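You operate a simulated robot arm through the tools that you are given. There is no shell and no other tool. Be economical: measure what you need, move in short steps, check, and stop when the job is done.

The job below is to be done with a simulated robot arm. You get a single attempt, and the scene is never put back.

JOB
Clamp the yellow stop at 2 and bring the throttle up against it.
Fine: free the yellow clamp, slide the stop, LOCK it; MASTER stays off.

The check looks at the end state, three seconds after you hand in, the way a careful person would. Anything else that was tipped, shoved, dropped, spilled or broken makes it a failure.

ROBOT AND FRAMES
A 7-joint arm with a two-finger gripper, hanging from a carriage that runs on a rail from [-1.323, 0.004] to [1.157, -0.003] (x, y) and turns from -5.323 to 6.667 rad about z. Base frame: it is fixed where the carriage stands at the start and does not move with it; the origin is on the floor, on the carriage's upright axis, x ahead of it, y to its left, z up. Lengths are in m, angles in rad, forces in N, time in s.
With the tool pointing down near the work surface it reaches from about 0.4 to 0.78 m from the robot's upright axis, wherever it stands. Its first joint turns from -2.496 to 2.496 rad. Places, roughly: blue friction knob [0.5, 0.6, 0.8]; lever with a blue ball [0.5, 0.7, 1]; red friction knob [0.7, 0.6, 0.8]; red master switch [1.9, 0.8, 1]; yellow stop clamp [0.6, 0.5, 0.8]; yellow throttle stop [0.7, 0.7, 0.9]. Payload 1.37 kg.
The TCP is the grasp point between the finger pads, 0.016 m short of the fingertips. In the tool frame z runs along the fingers and y along their closing line. The gripper opens to 0.092 m. The gripper's body begins 0.074 m behind the TCP.
Orientation is that of the tool frame in the base frame, as a unit quaternion [x, y, z, w]. With the fingers straight down and closing along the base's y, the tool's x points along the base's -x, its y along +y and its z along -z.

CONTROLS
- The arm moves only by the tool servo_tool. Its argument "plan" is a list of rows, each an object of numbers (a shift or turn left out is 0, a gripper value left out holds the last): "x", "y", "z": the shift along the base's x, y, z in m; "rx", "ry", "rz": the turn, a rotation vector about the base's x, y, z in rad; "gripper": the opening, from 0 (shut) to 1 (fully open). In form: [{"x": .., "y": .., "z": .., "rx": .., "ry": .., "rz": .., "gripper": ..}, ...]. A call has 1 to 8 rows; each row shifts and turns the commanded pose from where the row before left it. Rows are played at 5 a second. More than 0.05 m and 0.15 rad between two rows, or a gripper value outside its range, and nothing of the call is played. A pose out of reach is approached as far as the arm can. The call stops where the force on the tool passes 40 N (or 10 N more than at its start, if that is more) or the arm is blocked; 0.2 s more then pass. Each finger halts on what it meets, pressing with about 26 N; the grip force reading is that of the motor and also rises with nothing between the fingers. The clock runs only during rows and for 0.2 s after the last one: add rows that do not move to give the fingers time. It gives the time, the measured TCP pose, the force on the tool (base axes), the opening and the grip force at its end, in the units of the frame above (readings bear some noise), with the torque about the TCP (base axes, N m) and any sound that the robot's microphone picked up, and new pictures: "views" is both (left out), scene, wrist or none.
- Cameras (640 x 400 px; columns grow to the right, rows downward): "scene" is now at [0.27, 0.0595, 1.7129]; the picture's right is [0.77, -0.63, 0.00], its down [-0.49, -0.60, -0.63] and it looks along [0.40, 0.49, -0.78] (base axes); focal length 250 px, centre (320, 200). "wrist" rides on the gripper at [0.071, 0.019, -0.111] in the tool frame; the picture's right is [-0.26, 0.97, 0.00], its down [-0.78, -0.21, -0.59] and it looks along [-0.57, -0.15, 0.81] (tool axes); focal length 280 px, centre (320, 200). There is no depth. A picture from a camera that has moved, and an enlarged one, comes with that camera's place and axes in the base frame and with its lens. The place of the scene camera against the robot may be out by one fixed shift of up to 0.025 m in any direction.
- raise_lower(by): slides the trunk up (or, below 0, down) by that many m; the arm and the scene camera ride with it, the base frame stays. It gives what a move gives, with no picture.
- drive_base(legs): drives the robot by 1 to 6 legs, each [ahead, left, turn to the left] in m, m and rad, along the robot's own axes; the way and the turn of a leg run together, so that a leg with both is an arc; at most 1.5 m and 3.142 rad a leg. The arm and the cameras ride along, it lands a little off, and it stops where it bumps. It keeps to its track: a leg is cut to what the track allows. It gives what a move gives, and a new picture of the scene camera.
- turn_head(pan, tilt): turns the head with the scene camera to pan (to the left, within 2.705 rad either way) and tilt (down, from -0.506 to 1.204), counted from straight ahead of the robot. It gives what a move gives, and a new picture of the scene camera.
- zoom(camera, box): a new picture of the part [left, top, right, bottom] of that camera's present view, enlarged. The clock stands still meanwhile.
- finish_job(): hands the job in; it is judged then, once.

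Go step by step. Nothing tells you exact positions but the pictures and the camera data: compare them with the known pose of the tool, close in by small moves and look again before you grip or let go. The budget is 120 turns and 260 pictures, counting those below and the enlarged ones. Unless the task says otherwise, let go and move clear before handing in, and close with one line.

The tools are called as name(argument=value, ...) on one line, values as JSON. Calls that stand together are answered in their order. servo_tool: Moves the arm, as the interface text tells. Its arguments: {"type":"object","properties":{"plan":{"type":"array","items":{"type":"object","properties":{"x":{"type":"number"},"y":{"type":"number"},"z":{"type":"number"},"rx":{"type":"number"},"ry":{"type":"number"},"rz":{"type":"number"},"gripper":{"type":"number"}}}},"views":{"type":"string","enum":["both","scene","wrist","none"]}},"required":["plan"]} The other tools are called the same way: raise_lower (by) slides the trunk up or down; drive_base (legs) drives the base; turn_head (pan, tilt) turns the head that bears the scene camera; zoom (camera, box) takes an enlarged picture of a part of a camera's view; finish_job () hands the job in.

At the start:

```text
clock: 0.0
tool_pos: [0.361, 0.5587, 1.0005]
tool_rot: [0.0, 1.0, -0.001, 0.0]
force: [-0.6, 0.1, 0.7]
torque: [0.0, 0.0, -0.03]
gripper_width: 0.092
grasp_force: 0.1
trunk travel left (down, up): [-0.35, 0.231]
robot x, y, heading: [0.0004, 0.0008, -0.003]
head pan, tilt: [0.887, 0.89]
```

scene: 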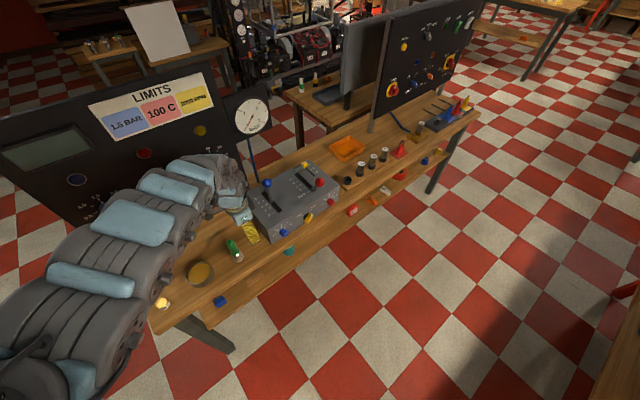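
wrist: 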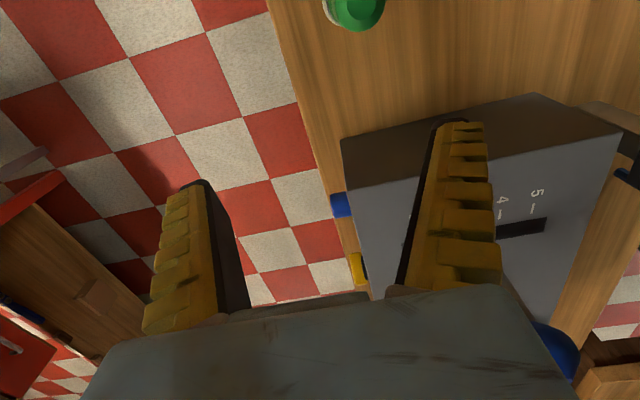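

I see a grey console on a bench with a blue lever, a red lever, a yellow stop on top, and three knobs on its front. I'll zoom in on it.

zoom(camera="scene", box=[235, 150, 355, 250])

zoom(camera="wrist", box=[320, 80, 640, 300])

```text
4.00 times, centred on (295, 200) of scene
camera zoom: at [0.27, 0.0595, 1.7129], right [0.77, -0.63, 0.0], down [-0.49, -0.6, -0.63], along [0.4, 0.49, -0.78], focal length 1000 px, centre (420, 200)
```

zoom: 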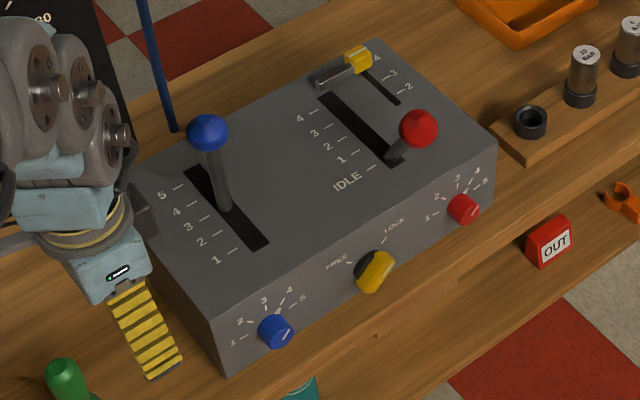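

```text
1.82 times, centred on (480, 190) of wrist
camera zoom: at [0.2897, 0.5782, 1.1099], right [0.26, 0.97, 0.0], down [0.78, -0.21, 0.59], along [0.57, -0.15, -0.81], focal length 510 px, centre (29, 218)
```

zoom: 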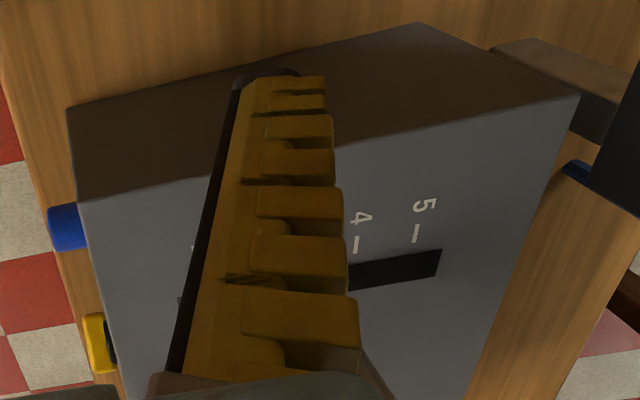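

The throttle is the red lever at IDLE, the stop is at about 4, and the clamp knob is on the front face near (0.63, 0.57, 0.82). I'll back the tool off and tilt it to face +y so I can look at the knob.

servo_tool(plan=[{"y": -0.03, "x": 0.02, "rx": 0.15}, {"y": -0.03, "x": 0.02, "rx": 0.15}, {"y": -0.03, "x": 0.02, "rx": 0.15}, {"y": -0.03, "x": 0.02, "rx": 0.15}, {"y": -0.03, "x": 0.02, "rx": 0.15}, {"y": -0.02, "x": 0.02, "rx": 0.15}, {"x": 0.02, "rx": 0.15}, {"x": 0.02, "rx": 0.15}], views="both")

```text
clock: 1.8
tool_pos: [0.6093, 0.4864, 0.9657]
tool_rot: [-0.001, 0.825, 0.566, 0.0]
force: [-0.3, 0.3, 0.2]
torque: [-0.02, 0.0, -0.02]
gripper_width: 0.092
grasp_force: 0.1
out of reach, approached as far as the arm can: row 1, 2, 3, 4, 5
trunk travel left (down, up): [-0.35, 0.231]
robot x, y, heading: [-0.0005, 0.0008, -0.005]
head pan, tilt: [0.887, 0.89]
camera scene: at [0.2698, 0.0597, 1.7129], right [0.77, -0.63, 0.0], down [-0.49, -0.6, -0.63], along [0.4, 0.49, -0.78], focal length 250 px, centre (320, 200)
camera wrist: at [0.5383, 0.3903, 1.0223], right [0.26, 0.35, 0.9], down [0.78, -0.62, 0.01], along [0.57, 0.7, -0.44], focal length 280 px, centre (320, 200)
```

scene: 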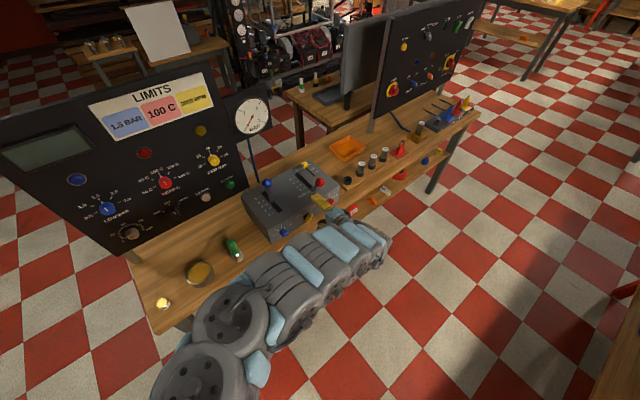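
wrist: 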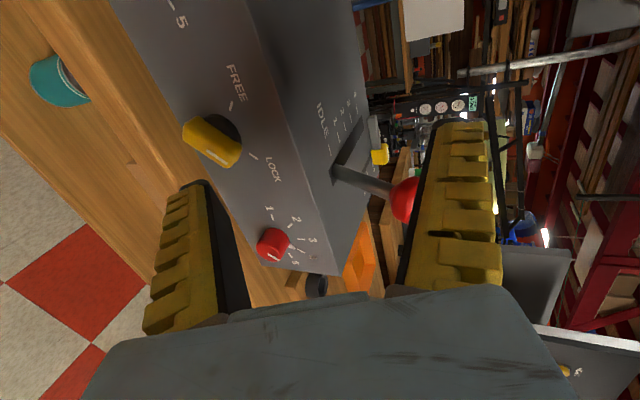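

The knob now shows clearly, with its FREE and LOCK marks. I'll zoom in to read the pointer.

zoom(camera="wrist", box=[150, 50, 310, 190])

zoom(camera="wrist", box=[240, 70, 440, 270])

```text
2.86 times, centred on (230, 120) of wrist
camera zoom: at [0.5383, 0.3903, 1.0223], right [0.26, 0.35, 0.9], down [0.78, -0.62, 0.01], along [0.57, 0.7, -0.44], focal length 801 px, centre (577, 429)
```

zoom: 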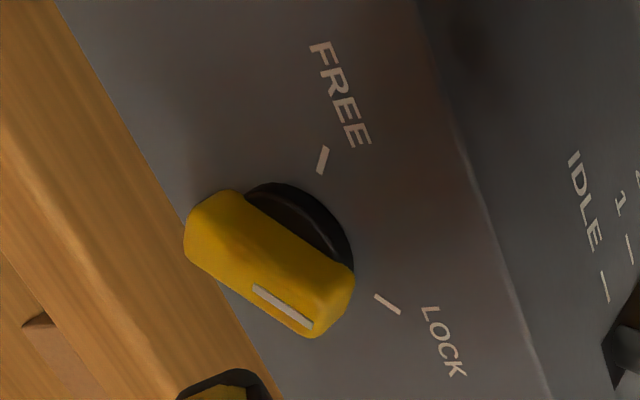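

```text
2.00 times, centred on (340, 170) of wrist
camera zoom: at [0.5383, 0.3903, 1.0223], right [0.26, 0.35, 0.9], down [0.78, -0.62, 0.01], along [0.57, 0.7, -0.44], focal length 561 px, centre (280, 260)
```

zoom: 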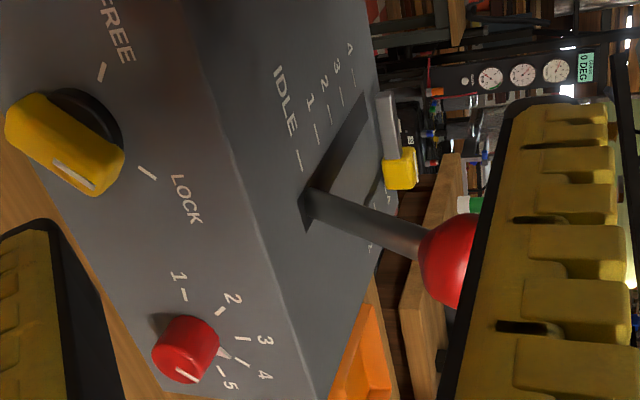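

The knob wing is centred near (0.62, 0.57, 0.818) and points to LOCK (+x, +z). I'll finish the tilt to horizontal, then roll so the fingers close across the wing, standing off at y≈0.47.

servo_tool(plan=[{"rx": 0.15, "z": -0.01}, {"rx": 0.15, "z": -0.02}, {"rx": 0.07, "z": -0.02}, {"ry": -0.15, "z": -0.01}, {"ry": -0.15}, {"ry": -0.15}, {"ry": -0.15}, {"ry": -0.15}], views="both")

```text
clock: 3.6
tool_pos: [0.6087, 0.4841, 0.9087]
tool_rot: [-0.259, 0.658, 0.658, 0.26]
force: [-0.6, 0.5, -0.2]
torque: [0.0, 0.03, -0.04]
gripper_width: 0.0919
grasp_force: 0.0
out of reach, approached as far as the arm can: row 4
trunk travel left (down, up): [-0.35, 0.231]
robot x, y, heading: [0.0011, -0.0038, 0.0]
head pan, tilt: [0.887, 0.89]
camera scene: at [0.27, 0.0595, 1.7129], right [0.77, -0.63, 0.0], down [-0.49, -0.6, -0.63], along [0.4, 0.49, -0.78], focal length 250 px, centre (320, 200)
camera wrist: at [0.5431, 0.3743, 0.8734], right [-0.47, 0.0, 0.88], down [0.71, -0.59, 0.38], along [0.52, 0.81, 0.27], focal length 280 px, centre (320, 200)
```

scene: 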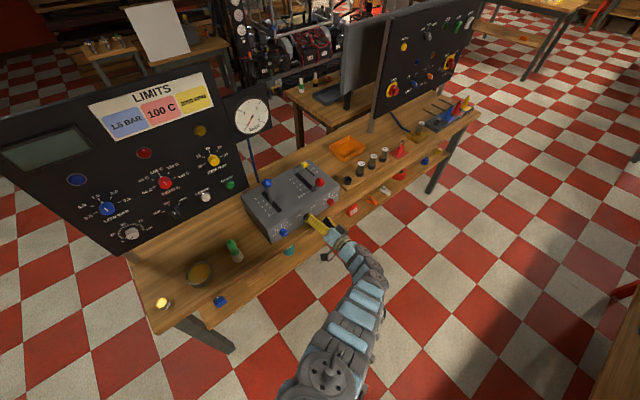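
wrist: 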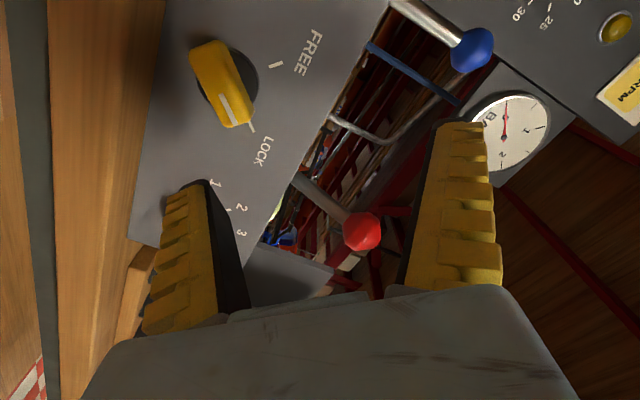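

zoom(camera="wrist", box=[140, 10, 300, 150])

```text
2.86 times, centred on (220, 80) of wrist
camera zoom: at [0.5431, 0.3743, 0.8734], right [-0.47, 0.0, 0.88], down [0.71, -0.59, 0.38], along [0.52, 0.81, 0.27], focal length 801 px, centre (606, 543)
```

zoom: 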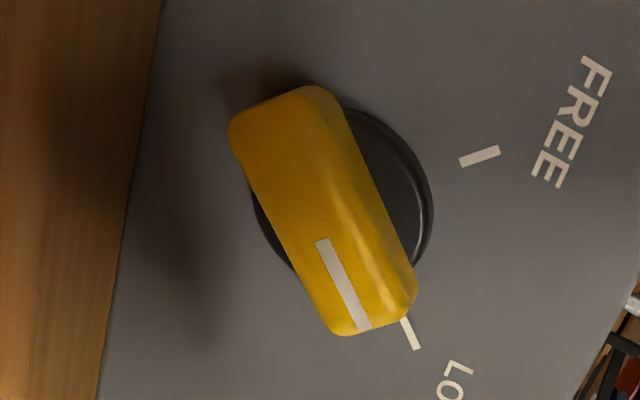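

The two wrist views agree on the wing front at about (0.612, 0.555, 0.838), roughly 45° to the vertical. I'll line up with it at half opening.

servo_tool(plan=[{"z": -0.035, "gripper": 0.55, "ry": -0.035}, {"z": -0.036, "x": 0.003}, {"y": 0.015}, {}], views="both")

```text
clock: 4.6
tool_pos: [0.5863, 0.4952, 0.8936]
tool_rot: [-0.271, 0.654, 0.653, 0.27]
force: [-0.9, -0.4, -0.1]
torque: [0.02, 0.01, 0.0]
gripper_width: 0.0533
grasp_force: 2.6
out of reach, approached as far as the arm can: row 1, 2, 3
trunk travel left (down, up): [-0.35, 0.231]
robot x, y, heading: [0.002, -0.0005, 0.003]
head pan, tilt: [0.887, 0.89]
camera scene: at [0.2699, 0.0596, 1.7129], right [0.77, -0.63, 0.0], down [-0.49, -0.6, -0.63], along [0.4, 0.49, -0.78], focal length 250 px, centre (320, 200)
camera wrist: at [0.5232, 0.3855, 0.8561], right [-0.5, 0.0, 0.87], down [0.7, -0.59, 0.4], along [0.51, 0.81, 0.29], focal length 280 px, centre (320, 200)
```

scene: 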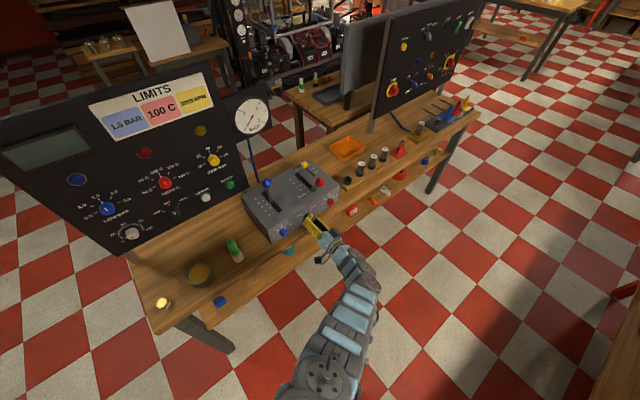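
wrist: 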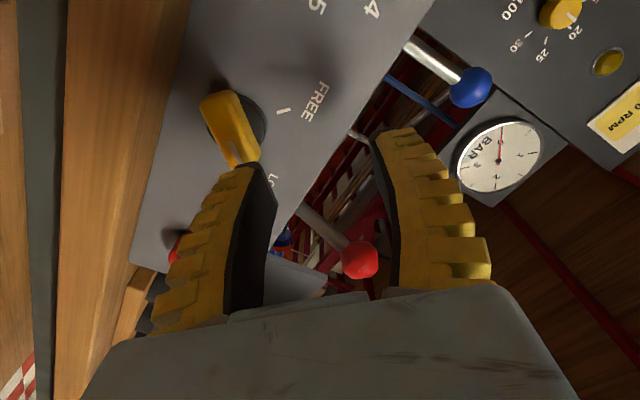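

The arm is near a joint limit when it moves down here, so I'll lower the trunk instead, which carries the tool straight down.

raise_lower(by=-0.055)

servo_tool(plan=[{"x": 0.015}, {"x": 0.011}, {}], views="wrist")

```text
clock: 5.6
tool_pos: [0.5871, 0.4961, 0.8381]
tool_rot: [-0.271, 0.654, 0.652, 0.272]
force: [-0.5, -0.1, -0.8]
torque: [-0.03, -0.01, -0.01]
gripper_width: 0.0534
grasp_force: 1.9
trunk travel left (down, up): [-0.295, 0.286]
robot x, y, heading: [0.0015, 0.0, 0.004]
head pan, tilt: [0.887, 0.89]
```

```text
clock: 6.4
tool_pos: [0.6031, 0.4906, 0.8519]
tool_rot: [-0.27, 0.654, 0.652, 0.271]
force: [0.4, -0.3, 0.7]
torque: [0.0, 0.0, -0.02]
gripper_width: 0.0535
grasp_force: 1.7
out of reach, approached as far as the arm can: row 1, 2
trunk travel left (down, up): [-0.295, 0.286]
robot x, y, heading: [0.0014, -0.0004, 0.002]
head pan, tilt: [0.887, 0.89]
camera wrist: at [0.5396, 0.3814, 0.8148], right [-0.5, 0.0, 0.87], down [0.7, -0.59, 0.4], along [0.51, 0.81, 0.29], focal length 280 px, centre (320, 200)
```

wrist: 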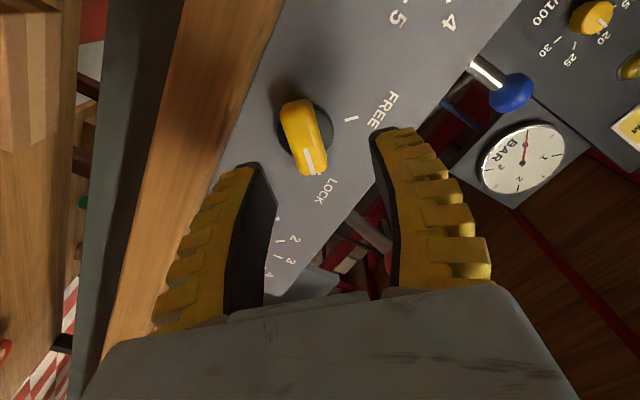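

The limit is probably outward extension. I'll drive 0.15 m along the rail, where the tool stays in front of the console, and then servo back.

drive_base(legs=[[0.15, 0, 0]])

servo_tool(plan=[{"x": -0.04}, {"x": -0.04}, {"x": -0.04}, {"x": -0.02}, {"z": -0.013}, {}], views="wrist")

```text
clock: 7.7
tool_pos: [0.752, 0.4924, 0.8512]
tool_rot: [-0.271, 0.654, 0.653, 0.27]
force: [0.6, -0.2, -0.3]
torque: [-0.02, -0.05, 0.03]
gripper_width: 0.0535
grasp_force: 1.7
trunk travel left (down, up): [-0.295, 0.286]
robot x, y, heading: [0.1509, 0.0017, 0.001]
head pan, tilt: [0.887, 0.89]
camera scene: at [0.4188, 0.0594, 1.658], right [0.78, -0.63, 0.0], down [-0.49, -0.6, -0.63], along [0.4, 0.49, -0.78], focal length 250 px, centre (320, 200)
```

scene: 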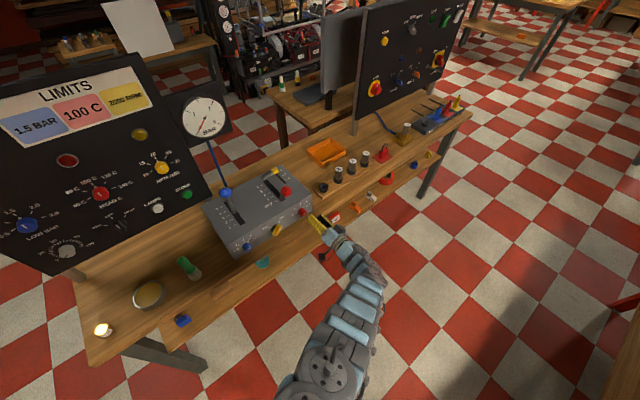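

```text
clock: 8.3
tool_pos: [0.6297, 0.5159, 0.7882]
tool_rot: [-0.328, 0.673, 0.629, 0.207]
force: [15.0, -25.4, 2.6]
torque: [-0.41, -0.24, -0.9]
gripper_width: 0.0641
grasp_force: 6.6
trunk travel left (down, up): [-0.295, 0.286]
robot x, y, heading: [0.1512, 0.0001, -0.007]
head pan, tilt: [0.887, 0.89]
stopped in row 2: the force on the tool passed its limit at 202 N (the readings are from after the stop); the commanded pose is now the measured one
camera wrist: at [0.5815, 0.3946, 0.7647], right [-0.5, 0.04, 0.87], down [0.77, -0.44, 0.46], along [0.4, 0.9, 0.19], focal length 280 px, centre (320, 200)
```

wrist: 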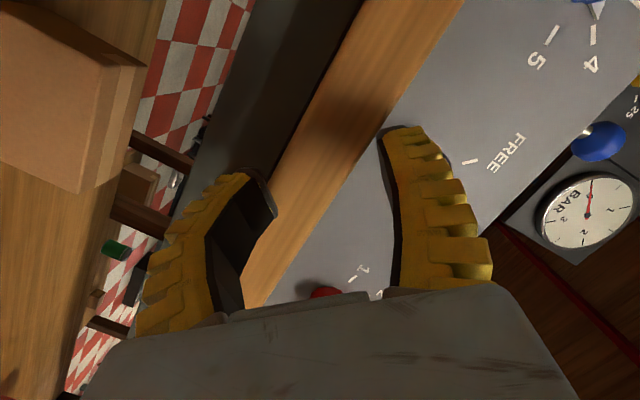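

The arm switched configuration mid-move and hit something. I'll back off gently in -y and inspect.

servo_tool(plan=[{"y": -0.01}, {"y": -0.02}, {}], views="both")

zoom(camera="scene", box=[190, 130, 370, 270])

```text
clock: 9.1
tool_pos: [0.6179, 0.4973, 0.79]
tool_rot: [-0.33, 0.668, 0.635, 0.203]
force: [-0.2, -0.6, -0.6]
torque: [0.04, 0.02, 0.01]
gripper_width: 0.0533
grasp_force: 2.3
trunk travel left (down, up): [-0.295, 0.286]
robot x, y, heading: [0.1521, 0.0007, -0.004]
head pan, tilt: [0.887, 0.89]
camera scene: at [0.4193, 0.0581, 1.6578], right [0.77, -0.64, 0.0], down [-0.49, -0.6, -0.63], along [0.4, 0.49, -0.78], focal length 250 px, centre (320, 200)
camera wrist: at [0.5707, 0.3751, 0.7658], right [-0.49, 0.03, 0.87], down [0.78, -0.43, 0.45], along [0.39, 0.9, 0.19], focal length 280 px, centre (320, 200)
```

scene: 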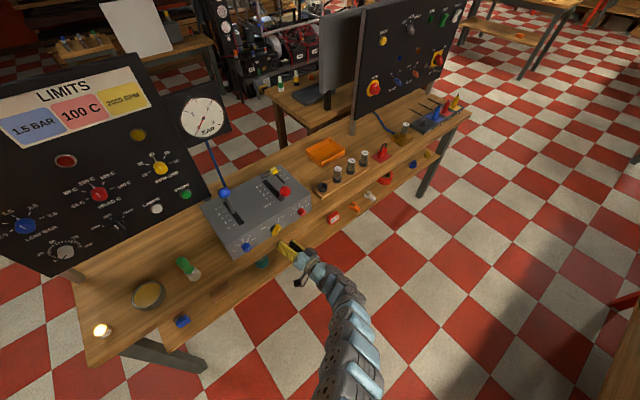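
wrist: 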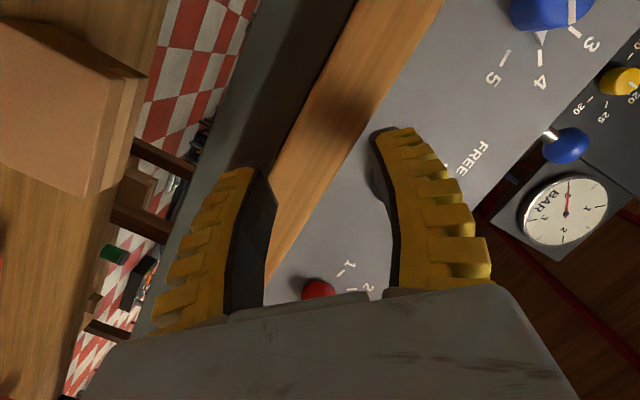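

```text
2.86 times, centred on (280, 200) of scene
camera zoom: at [0.4193, 0.0581, 1.6578], right [0.77, -0.64, 0.0], down [-0.49, -0.6, -0.63], along [0.4, 0.49, -0.78], focal length 714 px, centre (434, 200)
```

zoom: 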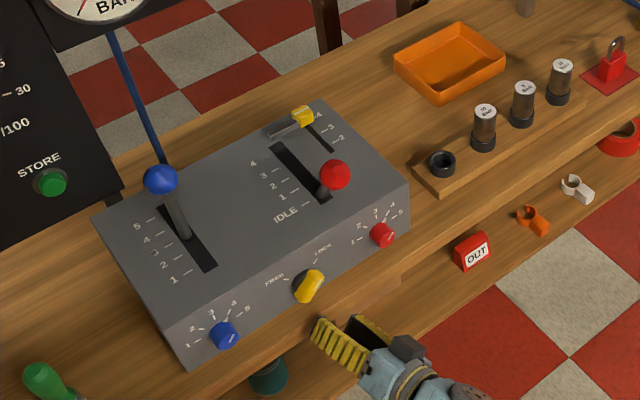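

Nothing looks displaced. I'll restore the orientation and rise to the knob in small steps.

servo_tool(plan=[{"y": -0.01, "z": 0.01}, {"z": 0.02, "rx": 0.056, "rz": -0.074}, {"z": 0.018, "rx": 0.056, "rz": -0.074, "ry": -0.01}, {}], views="wrist")

```text
clock: 10.1
tool_pos: [0.6197, 0.4874, 0.8387]
tool_rot: [-0.271, 0.654, 0.653, 0.272]
force: [-0.2, 0.7, 0.4]
torque: [0.04, -0.02, -0.01]
gripper_width: 0.0536
grasp_force: 2.1
trunk travel left (down, up): [-0.295, 0.286]
robot x, y, heading: [0.1487, -0.0013, -0.005]
head pan, tilt: [0.887, 0.89]
camera wrist: at [0.5554, 0.3755, 0.8013], right [-0.5, 0.0, 0.87], down [0.7, -0.59, 0.4], along [0.51, 0.81, 0.29], focal length 280 px, centre (320, 200)
```

wrist: 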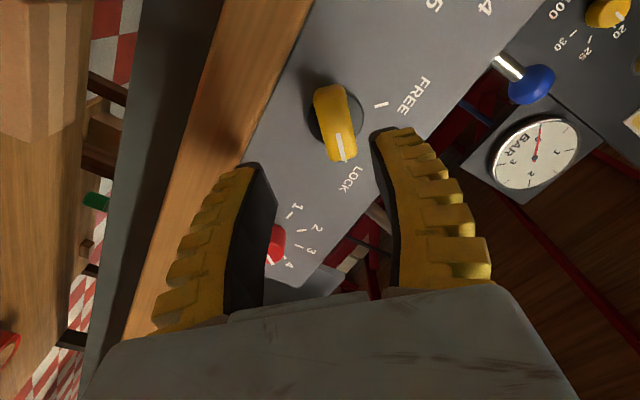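

Full reach is back. I'll align with the wing at (0.610, 0.842) and advance part way.

servo_tool(plan=[{"x": -0.01, "z": 0.003}, {"y": 0.02}, {"y": 0.015}, {}], views="wrist")

```text
clock: 11.1
tool_pos: [0.6099, 0.5214, 0.8407]
tool_rot: [-0.271, 0.653, 0.653, 0.271]
force: [-0.1, -0.1, 0.5]
torque: [-0.01, -0.02, -0.02]
gripper_width: 0.0533
grasp_force: 1.6
trunk travel left (down, up): [-0.295, 0.286]
robot x, y, heading: [0.1499, 0.0002, -0.003]
head pan, tilt: [0.887, 0.89]
camera wrist: at [0.5454, 0.4114, 0.8045], right [-0.5, 0.0, 0.87], down [0.7, -0.59, 0.4], along [0.51, 0.81, 0.29], focal length 280 px, centre (320, 200)
```

wrist: 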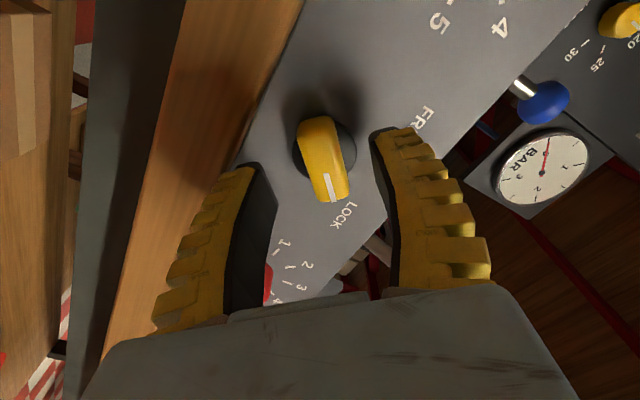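

servo_tool(plan=[{"y": 0.015, "z": 0.001}, {"y": 0.013}, {}], views="wrist")

```text
clock: 11.9
tool_pos: [0.612, 0.5443, 0.841]
tool_rot: [-0.271, 0.655, 0.651, 0.271]
force: [-0.7, -23.8, 13.3]
torque: [-0.94, -0.29, -0.52]
gripper_width: 0.0508
grasp_force: 0.6
trunk travel left (down, up): [-0.295, 0.286]
robot x, y, heading: [0.1478, 0.002, -0.004]
head pan, tilt: [0.887, 0.89]
camera wrist: at [0.5468, 0.4328, 0.8038], right [-0.5, 0.01, 0.87], down [0.7, -0.59, 0.41], along [0.51, 0.81, 0.29], focal length 280 px, centre (320, 200)
```

wrist: 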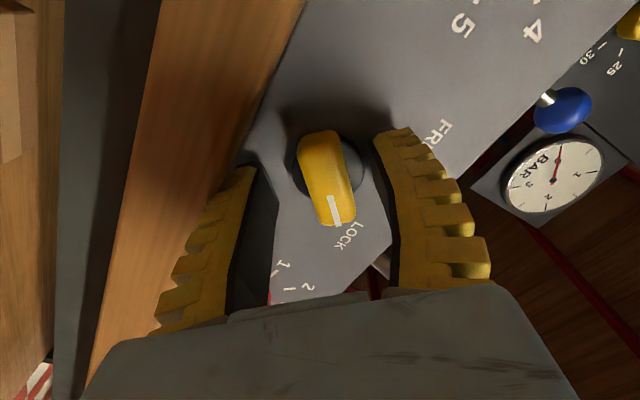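

The fingertips touch the panel and the wing sits centred between them. I'll back off 4 mm and close.

servo_tool(plan=[{"y": -0.005}, {"gripper": 0.3}, {"gripper": 0.0}, {}, {}], views="wrist")

```text
clock: 13.1
tool_pos: [0.604, 0.544, 0.8411]
tool_rot: [-0.271, 0.654, 0.653, 0.27]
force: [-7.7, 0.5, 0.7]
torque: [-0.38, -0.01, 0.56]
gripper_width: 0.0098
grasp_force: 28.3
trunk travel left (down, up): [-0.295, 0.286]
robot x, y, heading: [0.1466, 0.0032, -0.004]
head pan, tilt: [0.887, 0.89]
camera wrist: at [0.5421, 0.4337, 0.8042], right [-0.5, 0.0, 0.87], down [0.7, -0.59, 0.4], along [0.51, 0.81, 0.29], focal length 280 px, centre (320, 200)
```

wrist: 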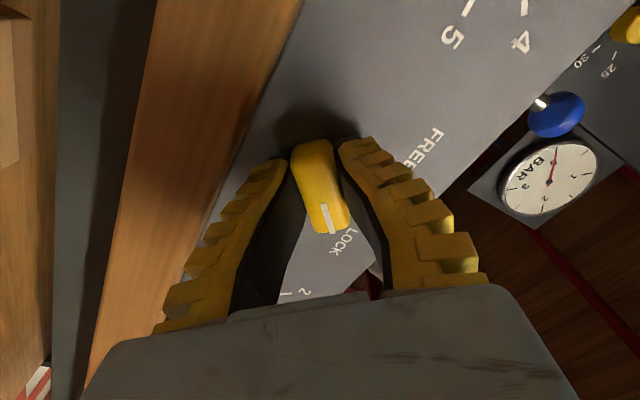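

Gripped. I'll turn toward FREE with negative ry and watch the forces.

servo_tool(plan=[{"ry": -0.1}, {"ry": -0.1}, {"ry": -0.1}, {"ry": -0.1}, {}], views="wrist")

```text
clock: 14.3
tool_pos: [0.6077, 0.5445, 0.8404]
tool_rot: [-0.395, 0.587, 0.585, 0.396]
force: [-4.0, 6.0, -9.8]
torque: [-0.14, -0.01, 0.06]
gripper_width: 0.0085
grasp_force: 27.3
trunk travel left (down, up): [-0.295, 0.286]
robot x, y, heading: [0.1479, 0.002, -0.005]
head pan, tilt: [0.887, 0.89]
camera wrist: at [0.5624, 0.4335, 0.7815], right [-0.8, 0.0, 0.6], down [0.49, -0.59, 0.65], along [0.36, 0.81, 0.47], focal length 280 px, centre (320, 200)
```

wrist: 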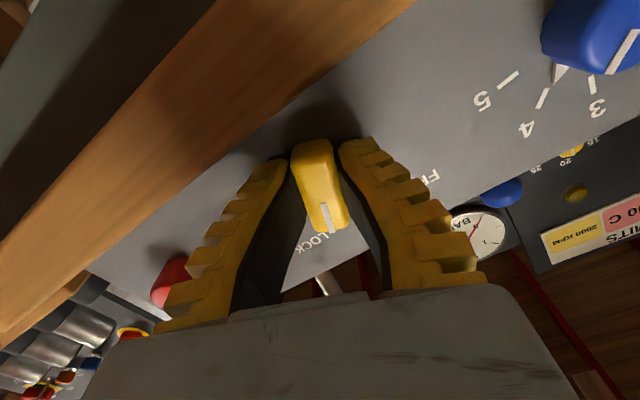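

servo_tool(plan=[{"ry": -0.1}, {"ry": -0.1}, {"ry": -0.1}, {"ry": -0.1}, {"ry": -0.1}, {"ry": -0.1}, {}], views="wrist")

```text
clock: 15.9
tool_pos: [0.6092, 0.5444, 0.8424]
tool_rot: [-0.55, 0.444, 0.443, 0.551]
force: [4.2, 2.2, -15.5]
torque: [-0.14, -0.01, -0.02]
gripper_width: 0.0091
grasp_force: 27.9
trunk travel left (down, up): [-0.295, 0.286]
robot x, y, heading: [0.1519, 0.0018, -0.003]
head pan, tilt: [0.887, 0.89]
camera wrist: at [0.6051, 0.4333, 0.7672], right [-1.0, 0.0, 0.05], down [0.04, -0.59, 0.81], along [0.03, 0.81, 0.59], focal length 280 px, centre (320, 200)
```

wrist: 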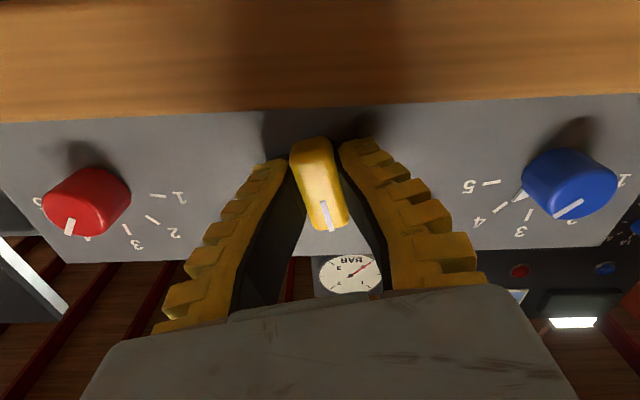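

servo_tool(plan=[{"ry": -0.1, "z": -0.001}, {"ry": -0.1, "z": -0.001}, {"ry": -0.1}, {"ry": -0.1}, {"ry": -0.1}, {"ry": -0.05}, {}], views="wrist")

```text
clock: 17.5
tool_pos: [0.6113, 0.5447, 0.8417]
tool_rot: [-0.649, 0.277, 0.276, 0.652]
force: [-1.2, -7.8, 23.0]
torque: [0.27, 0.04, -0.04]
gripper_width: 0.0119
grasp_force: 28.2
trunk travel left (down, up): [-0.295, 0.286]
robot x, y, heading: [0.1511, 0.0034, -0.004]
head pan, tilt: [0.887, 0.89]
camera wrist: at [0.646, 0.4347, 0.7754], right [-0.88, 0.0, -0.48], down [-0.39, -0.59, 0.71], along [-0.28, 0.81, 0.52], focal length 280 px, centre (320, 200)
```

wrist: 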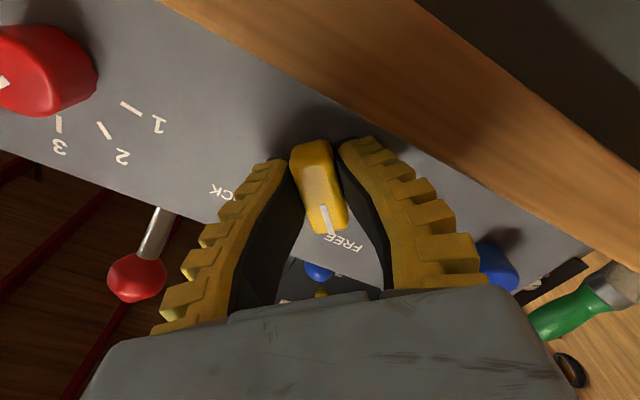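

The pointer is at FREE. I'll nudge slightly more, release and back away.

servo_tool(plan=[{"ry": -0.03}, {}, {"gripper": 0.45}, {}, {"y": -0.03}, {"y": -0.03}, {"y": -0.02}, {}], views="wrist")

zoom(camera="wrist", box=[200, 20, 420, 240])

zoom(camera="scene", box=[220, 150, 340, 260])

```text
clock: 19.3
tool_pos: [0.6089, 0.4652, 0.8365]
tool_rot: [-0.653, 0.268, 0.267, 0.656]
force: [-0.7, 0.1, -0.1]
torque: [0.0, -0.03, -0.01]
gripper_width: 0.0447
grasp_force: 2.1
trunk travel left (down, up): [-0.295, 0.286]
robot x, y, heading: [0.1483, -0.0007, -0.001]
head pan, tilt: [0.887, 0.89]
camera wrist: at [0.6468, 0.3541, 0.7731], right [-0.86, 0.0, -0.51], down [-0.41, -0.59, 0.7], along [-0.3, 0.81, 0.51], focal length 280 px, centre (320, 200)
```

wrist: 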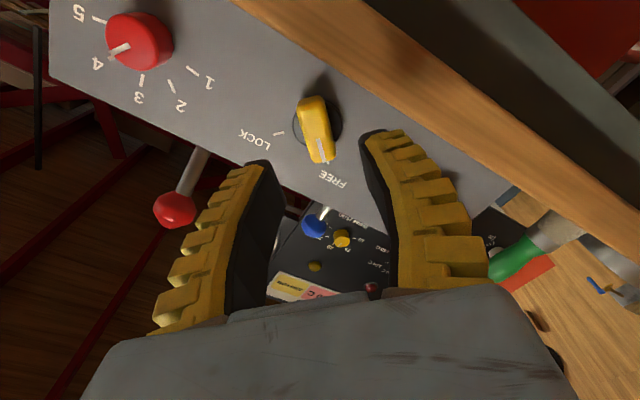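

```text
1.82 times, centred on (310, 130) of wrist
camera zoom: at [0.6468, 0.3541, 0.7731], right [-0.86, 0.0, -0.51], down [-0.41, -0.59, 0.7], along [-0.3, 0.81, 0.51], focal length 510 px, centre (338, 327)
```

zoom: 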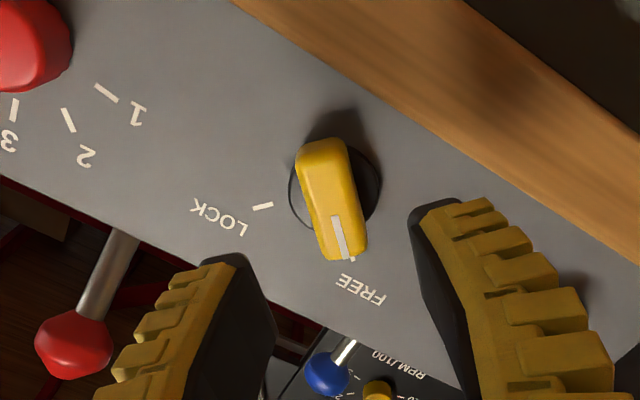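

```text
3.64 times, centred on (280, 205) of scene
camera zoom: at [0.4195, 0.058, 1.6579], right [0.77, -0.64, 0.0], down [-0.49, -0.6, -0.63], along [0.4, 0.49, -0.78], focal length 909 px, centre (466, 182)
```

zoom: 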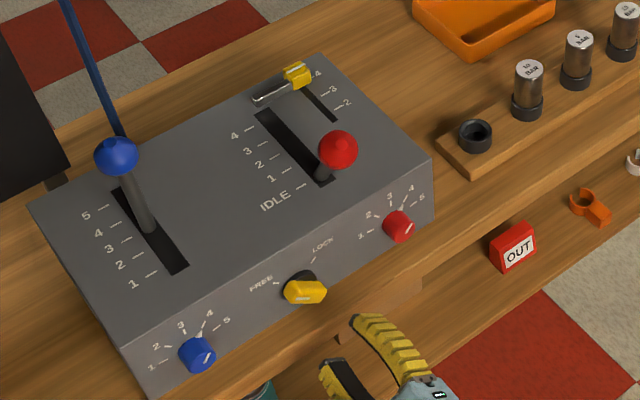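

The clamp is FREE. Now for the stop: I'll raise the tool in front of the console, pitch it down, and look.

servo_tool(plan=[{"z": 0.04, "y": -0.01}, {"z": 0.04}, {"z": 0.04}, {"z": 0.04}, {"z": 0.04}, {"z": 0.03}, {}], views="none")

servo_tool(plan=[{"rx": -0.15}, {"rx": -0.15}, {"rx": -0.15}, {"rx": -0.15}, {"rx": -0.15}, {"rx": -0.15}, {"rx": -0.15}, {"rx": -0.15}], views="both")

```text
clock: 20.9
tool_pos: [0.6094, 0.4524, 1.0702]
tool_rot: [-0.653, 0.268, 0.267, 0.656]
force: [0.1, 0.5, 0.2]
torque: [0.01, 0.01, -0.01]
gripper_width: 0.0446
grasp_force: 2.4
trunk travel left (down, up): [-0.295, 0.286]
robot x, y, heading: [0.1439, -0.0026, -0.005]
head pan, tilt: [0.887, 0.89]
```

```text
clock: 22.7
tool_pos: [0.6117, 0.4539, 1.0711]
tool_rot: [0.91, -0.372, -0.068, -0.172]
force: [1.2, -1.5, -0.2]
torque: [0.12, 0.06, 0.03]
gripper_width: 0.0444
grasp_force: 2.4
trunk travel left (down, up): [-0.295, 0.286]
robot x, y, heading: [0.1451, 0.0022, -0.003]
head pan, tilt: [0.887, 0.89]
camera scene: at [0.4202, 0.0571, 1.6581], right [0.77, -0.64, 0.0], down [-0.49, -0.6, -0.63], along [0.4, 0.48, -0.78], focal length 250 px, centre (320, 200)
camera wrist: at [0.6479, 0.3539, 1.1498], right [-0.86, -0.47, -0.19], down [-0.41, 0.44, 0.8], along [-0.29, 0.77, -0.57], focal length 280 px, centre (320, 200)
```

scene: 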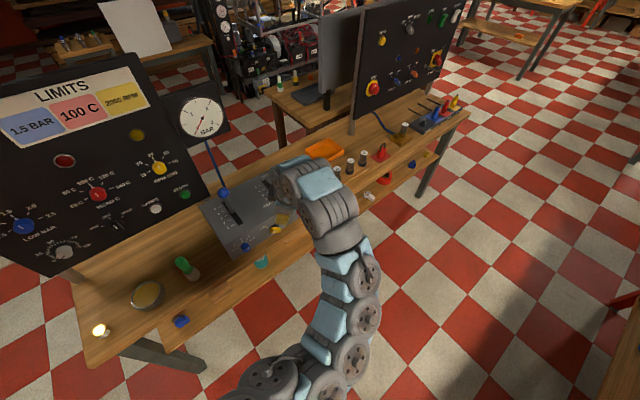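
wrist: 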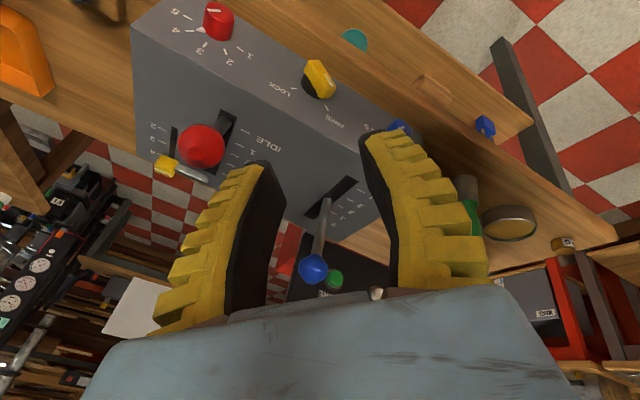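

The stop block is near (0.745, 0.765), too far from the present base. I'll finish pitching to vertical with the fingers closing along y, then drive along the rail.

servo_tool(plan=[{"rx": -0.15}, {"rx": -0.15}, {"rx": -0.08}, {"rz": 0.15}, {"rz": 0.15}, {"rz": 0.15}, {"rz": 0.15}, {"rz": 0.15}], views="none")

drive_base(legs=[[0.3, 0, 0]])

```text
clock: 24.5
tool_pos: [0.5759, 0.4363, 1.0144]
tool_rot: [0.99, -0.011, -0.094, -0.108]
force: [-0.9, 0.6, 0.2]
torque: [0.01, -0.03, 0.04]
gripper_width: 0.0446
grasp_force: 2.5
out of reach, approached as far as the arm can: row 1, 2, 3, 5, 6, 7, 8
trunk travel left (down, up): [-0.295, 0.286]
robot x, y, heading: [0.1508, -0.0011, -0.004]
head pan, tilt: [0.887, 0.89]
```

```text
clock: 26.5
tool_pos: [0.8708, 0.4383, 1.0153]
tool_rot: [0.99, -0.009, -0.094, -0.107]
force: [0.5, -0.2, 0.4]
torque: [-0.01, 0.0, -0.01]
gripper_width: 0.0449
grasp_force: 2.3
trunk travel left (down, up): [-0.295, 0.286]
robot x, y, heading: [0.4505, -0.0025, 0.003]
head pan, tilt: [0.887, 0.89]
camera scene: at [0.7168, 0.0591, 1.6579], right [0.78, -0.63, 0.0], down [-0.49, -0.6, -0.63], along [0.4, 0.49, -0.78], focal length 250 px, centre (320, 200)
```

scene: 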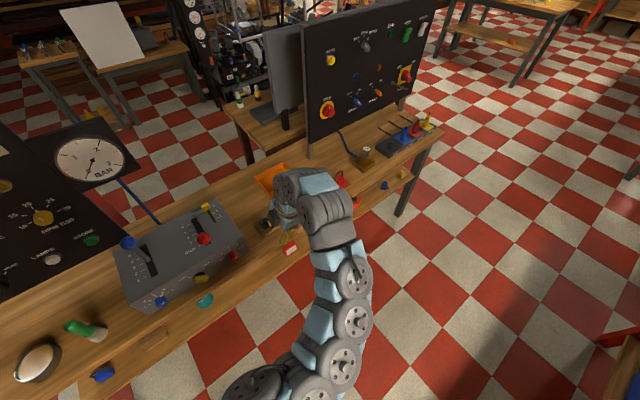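

raise_lower(by=0.15)

drive_base(legs=[[0.22, 0, 0]])

servo_tool(plan=[{"rx": -0.08, "rz": 0.01, "x": -0.03}, {"rx": -0.08, "x": -0.03}, {"rx": -0.06, "x": -0.03}, {"ry": 0.1}, {"ry": 0.09}, {}], views="both")

```text
clock: 28.2
tool_pos: [0.8705, 0.4389, 1.1659]
tool_rot: [0.99, -0.01, -0.094, -0.108]
force: [-0.6, -0.6, 0.6]
torque: [0.01, 0.0, -0.03]
gripper_width: 0.0445
grasp_force: 1.9
trunk travel left (down, up): [-0.445, 0.136]
robot x, y, heading: [0.4442, -0.0021, 0.003]
head pan, tilt: [0.887, 0.89]
```

```text
clock: 29.9
tool_pos: [1.0807, 0.4381, 1.1651]
tool_rot: [0.99, -0.009, -0.094, -0.107]
force: [0.4, 0.6, -0.7]
torque: [0.02, -0.02, 0.0]
gripper_width: 0.0447
grasp_force: 2.9
trunk travel left (down, up): [-0.445, 0.136]
robot x, y, heading: [0.6579, 0.0003, 0.004]
head pan, tilt: [0.887, 0.89]
camera scene: at [0.927, 0.059, 1.8079], right [0.78, -0.63, 0.0], down [-0.49, -0.6, -0.63], along [0.4, 0.49, -0.78], focal length 250 px, centre (320, 200)
```

scene: 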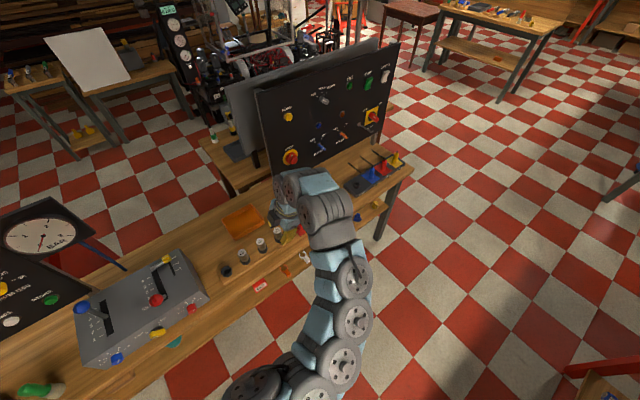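

```text
clock: 31.3
tool_pos: [0.9711, 0.4419, 1.124]
tool_rot: [0.981, -0.019, -0.189, -0.04]
force: [-0.6, -0.3, -0.4]
torque: [0.0, 0.0, -0.01]
gripper_width: 0.0443
grasp_force: 2.3
out of reach, approached as far as the arm can: row 1, 2, 3, 4, 5
trunk travel left (down, up): [-0.445, 0.136]
robot x, y, heading: [0.6573, 0.0026, 0.002]
head pan, tilt: [0.887, 0.89]
camera scene: at [0.927, 0.059, 1.8079], right [0.78, -0.63, 0.0], down [-0.49, -0.6, -0.63], along [0.4, 0.49, -0.78], focal length 250 px, centre (320, 200)
camera wrist: at [1.0762, 0.4116, 1.1986], right [-0.29, -0.95, 0.03], down [-0.5, 0.18, 0.85], along [-0.82, 0.24, -0.53], focal length 280 px, centre (320, 200)
```

scene: 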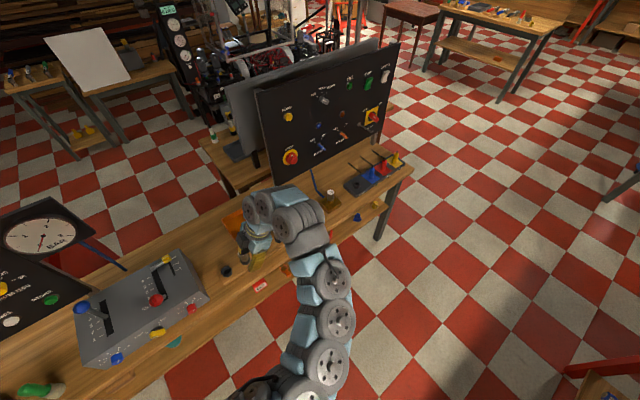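
wrist: 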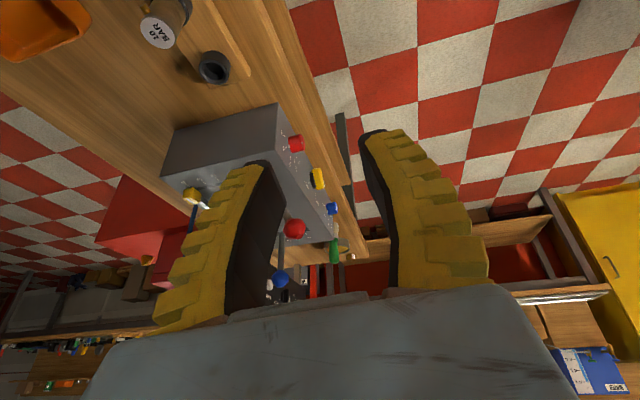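

The last tilt went the wrong way. I'll correct it and come down slightly.

servo_tool(plan=[{"ry": -0.13, "z": -0.02, "x": -0.04}, {"ry": -0.13, "z": -0.02, "x": -0.04}, {"ry": -0.12, "rx": -0.04, "x": -0.04}, {"rx": -0.04, "x": -0.03}, {}], views="wrist")

```text
clock: 32.5
tool_pos: [0.8186, 0.4399, 1.0794]
tool_rot: [1.0, -0.014, -0.001, -0.002]
force: [-0.1, 0.2, -0.6]
torque: [0.04, 0.01, 0.0]
gripper_width: 0.0445
grasp_force: 2.0
out of reach, approached as far as the arm can: row 4
trunk travel left (down, up): [-0.445, 0.136]
robot x, y, heading: [0.6578, -0.0028, 0.007]
head pan, tilt: [0.887, 0.89]
camera wrist: at [0.8894, 0.4188, 1.1891], right [-0.29, -0.96, 0.0], down [-0.77, 0.23, 0.59], along [-0.57, 0.17, -0.81], focal length 280 px, centre (320, 200)
```

wrist: 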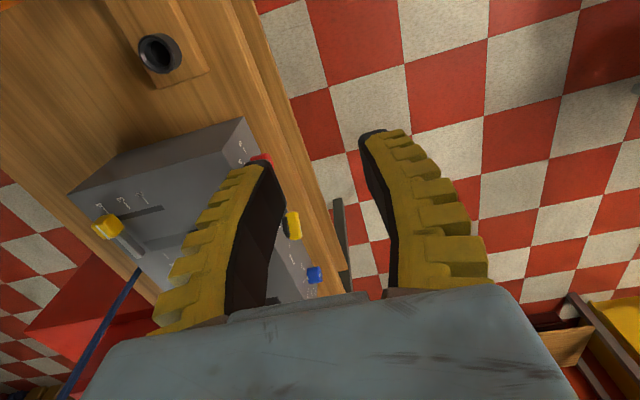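

The tool is vertical now. I'll move over toward the stop, keeping to its +x side and above the levers.

servo_tool(plan=[{"y": 0.04}, {"y": 0.04}, {"y": 0.04}, {"y": 0.04}, {"y": 0.04, "x": -0.01}, {"y": 0.04, "x": -0.01}, {}], views="both")

zoom(camera="wrist", box=[160, 60, 480, 300])

```text
clock: 34.1
tool_pos: [0.8015, 0.6811, 1.0805]
tool_rot: [1.0, -0.013, 0.002, 0.001]
force: [-0.9, 0.0, 0.5]
torque: [0.02, 0.0, -0.04]
gripper_width: 0.0446
grasp_force: 2.1
trunk travel left (down, up): [-0.445, 0.136]
robot x, y, heading: [0.652, 0.0004, 0.003]
head pan, tilt: [0.887, 0.89]
camera scene: at [0.9271, 0.059, 1.808], right [0.78, -0.63, 0.0], down [-0.49, -0.6, -0.63], along [0.4, 0.49, -0.78], focal length 250 px, centre (320, 200)
camera wrist: at [0.8722, 0.6605, 1.1901], right [-0.29, -0.96, 0.0], down [-0.78, 0.23, 0.59], along [-0.56, 0.17, -0.81], focal length 280 px, centre (320, 200)
```

scene: 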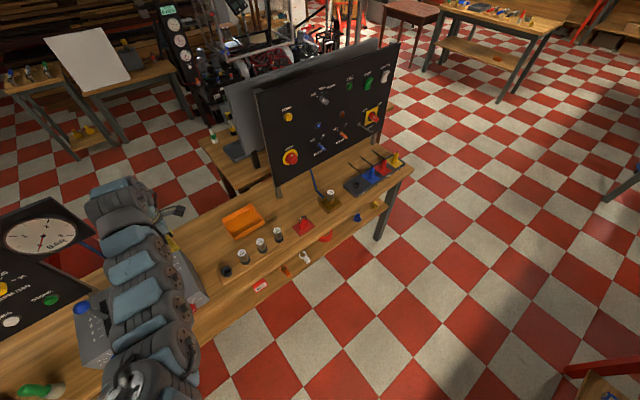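
wrist: 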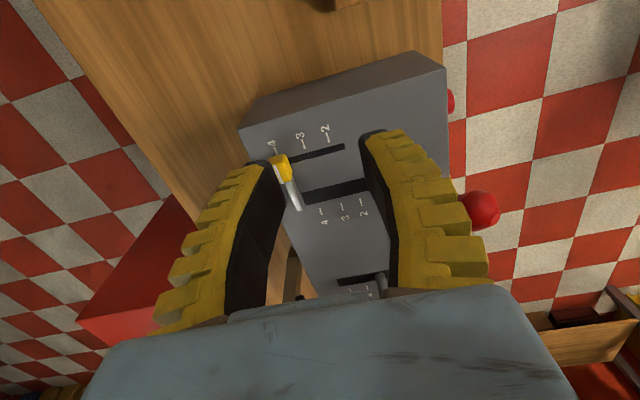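

```text
1.67 times, centred on (320, 180) of wrist
camera zoom: at [0.8722, 0.6605, 1.1901], right [-0.29, -0.96, 0.0], down [-0.78, 0.23, 0.59], along [-0.56, 0.17, -0.81], focal length 467 px, centre (320, 233)
```

zoom: 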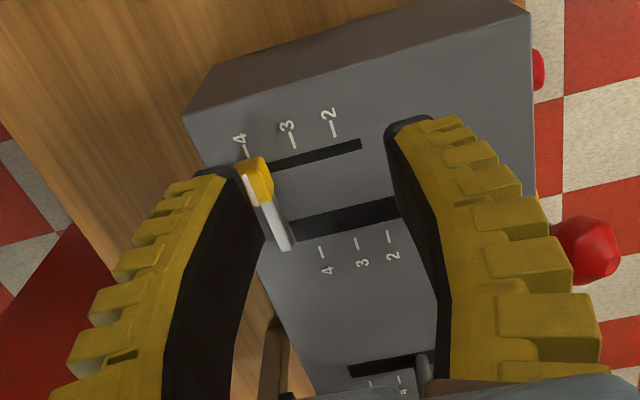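

The stop block is at about (0.741, 0.745, z≈0.92 on top), with ticks about 0.032 m apart. I'll go above it and start down.

servo_tool(plan=[{"x": -0.03, "y": 0.03}, {"x": -0.028, "y": 0.032}, {"z": -0.04, "gripper": 0.55}, {"z": -0.04}, {"z": -0.03}, {}], views="wrist")

zoom(camera="wrist", box=[200, 60, 460, 260])

```text
clock: 35.5
tool_pos: [0.7591, 0.6838, 0.981]
tool_rot: [1.0, -0.012, 0.0, 0.0]
force: [1.5, 0.0, -0.4]
torque: [-0.01, 0.03, -0.01]
gripper_width: 0.0536
grasp_force: 2.0
out of reach, approached as far as the arm can: row 2, 3, 4, 5
trunk travel left (down, up): [-0.445, 0.136]
robot x, y, heading: [0.6584, -0.0058, 0.004]
head pan, tilt: [0.887, 0.89]
camera wrist: at [0.8278, 0.6626, 1.09], right [-0.29, -0.96, 0.0], down [-0.78, 0.23, 0.59], along [-0.56, 0.17, -0.81], focal length 280 px, centre (320, 200)
```

wrist: 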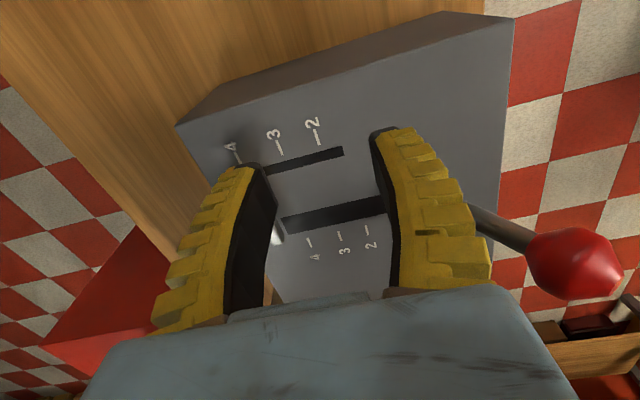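

```text
2.00 times, centred on (330, 160) of wrist
camera zoom: at [0.8278, 0.6626, 1.09], right [-0.29, -0.96, 0.0], down [-0.78, 0.23, 0.59], along [-0.56, 0.17, -0.81], focal length 561 px, centre (300, 280)
```

zoom: 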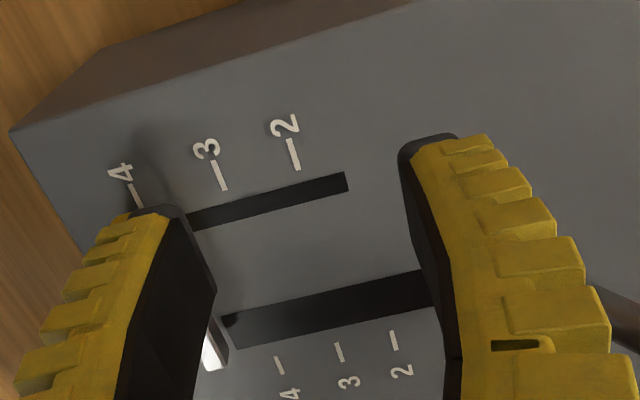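

I'm at the reach limit with this trunk height. I'll raise the tool, lower the trunk by 0.1, and try again.

servo_tool(plan=[{"z": 0.04, "y": -0.01}, {"z": 0.04}, {"z": 0.02}, {}], views="none")

raise_lower(by=-0.1)

servo_tool(plan=[{"z": 0.03}, {"y": 0.02, "x": -0.005}, {"y": 0.02, "x": -0.005}, {"y": 0.02, "x": -0.008}, {"y": 0.01}, {}], views="wrist")

```text
clock: 36.5
tool_pos: [0.7562, 0.674, 1.0788]
tool_rot: [1.0, -0.013, 0.001, 0.003]
force: [0.8, 0.1, 0.3]
torque: [-0.02, 0.0, -0.01]
gripper_width: 0.0538
grasp_force: 2.3
trunk travel left (down, up): [-0.445, 0.136]
robot x, y, heading: [0.6598, -0.0032, 0.01]
head pan, tilt: [0.887, 0.89]
```

```text
clock: 37.8
tool_pos: [0.7549, 0.6748, 0.979]
tool_rot: [1.0, -0.014, 0.002, 0.001]
force: [-0.8, 1.2, -0.4]
torque: [0.03, 0.03, -0.01]
gripper_width: 0.0535
grasp_force: 1.7
trunk travel left (down, up): [-0.345, 0.236]
robot x, y, heading: [0.6596, -0.0001, 0.006]
head pan, tilt: [0.887, 0.89]
```

```text
clock: 39.2
tool_pos: [0.738, 0.7186, 1.0116]
tool_rot: [1.0, -0.013, 0.002, 0.0]
force: [-0.3, 0.5, -0.5]
torque: [0.01, -0.02, 0.03]
gripper_width: 0.0532
grasp_force: 2.1
out of reach, approached as far as the arm can: row 4, 5
trunk travel left (down, up): [-0.345, 0.236]
robot x, y, heading: [0.6586, -0.0024, 0.001]
head pan, tilt: [0.887, 0.89]
camera wrist: at [0.8072, 0.6978, 1.1216], right [-0.29, -0.96, 0.0], down [-0.78, 0.23, 0.59], along [-0.56, 0.17, -0.81], focal length 280 px, centre (320, 200)
```

wrist: 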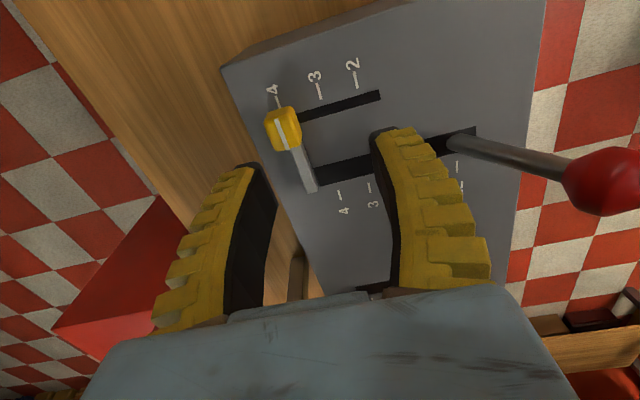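

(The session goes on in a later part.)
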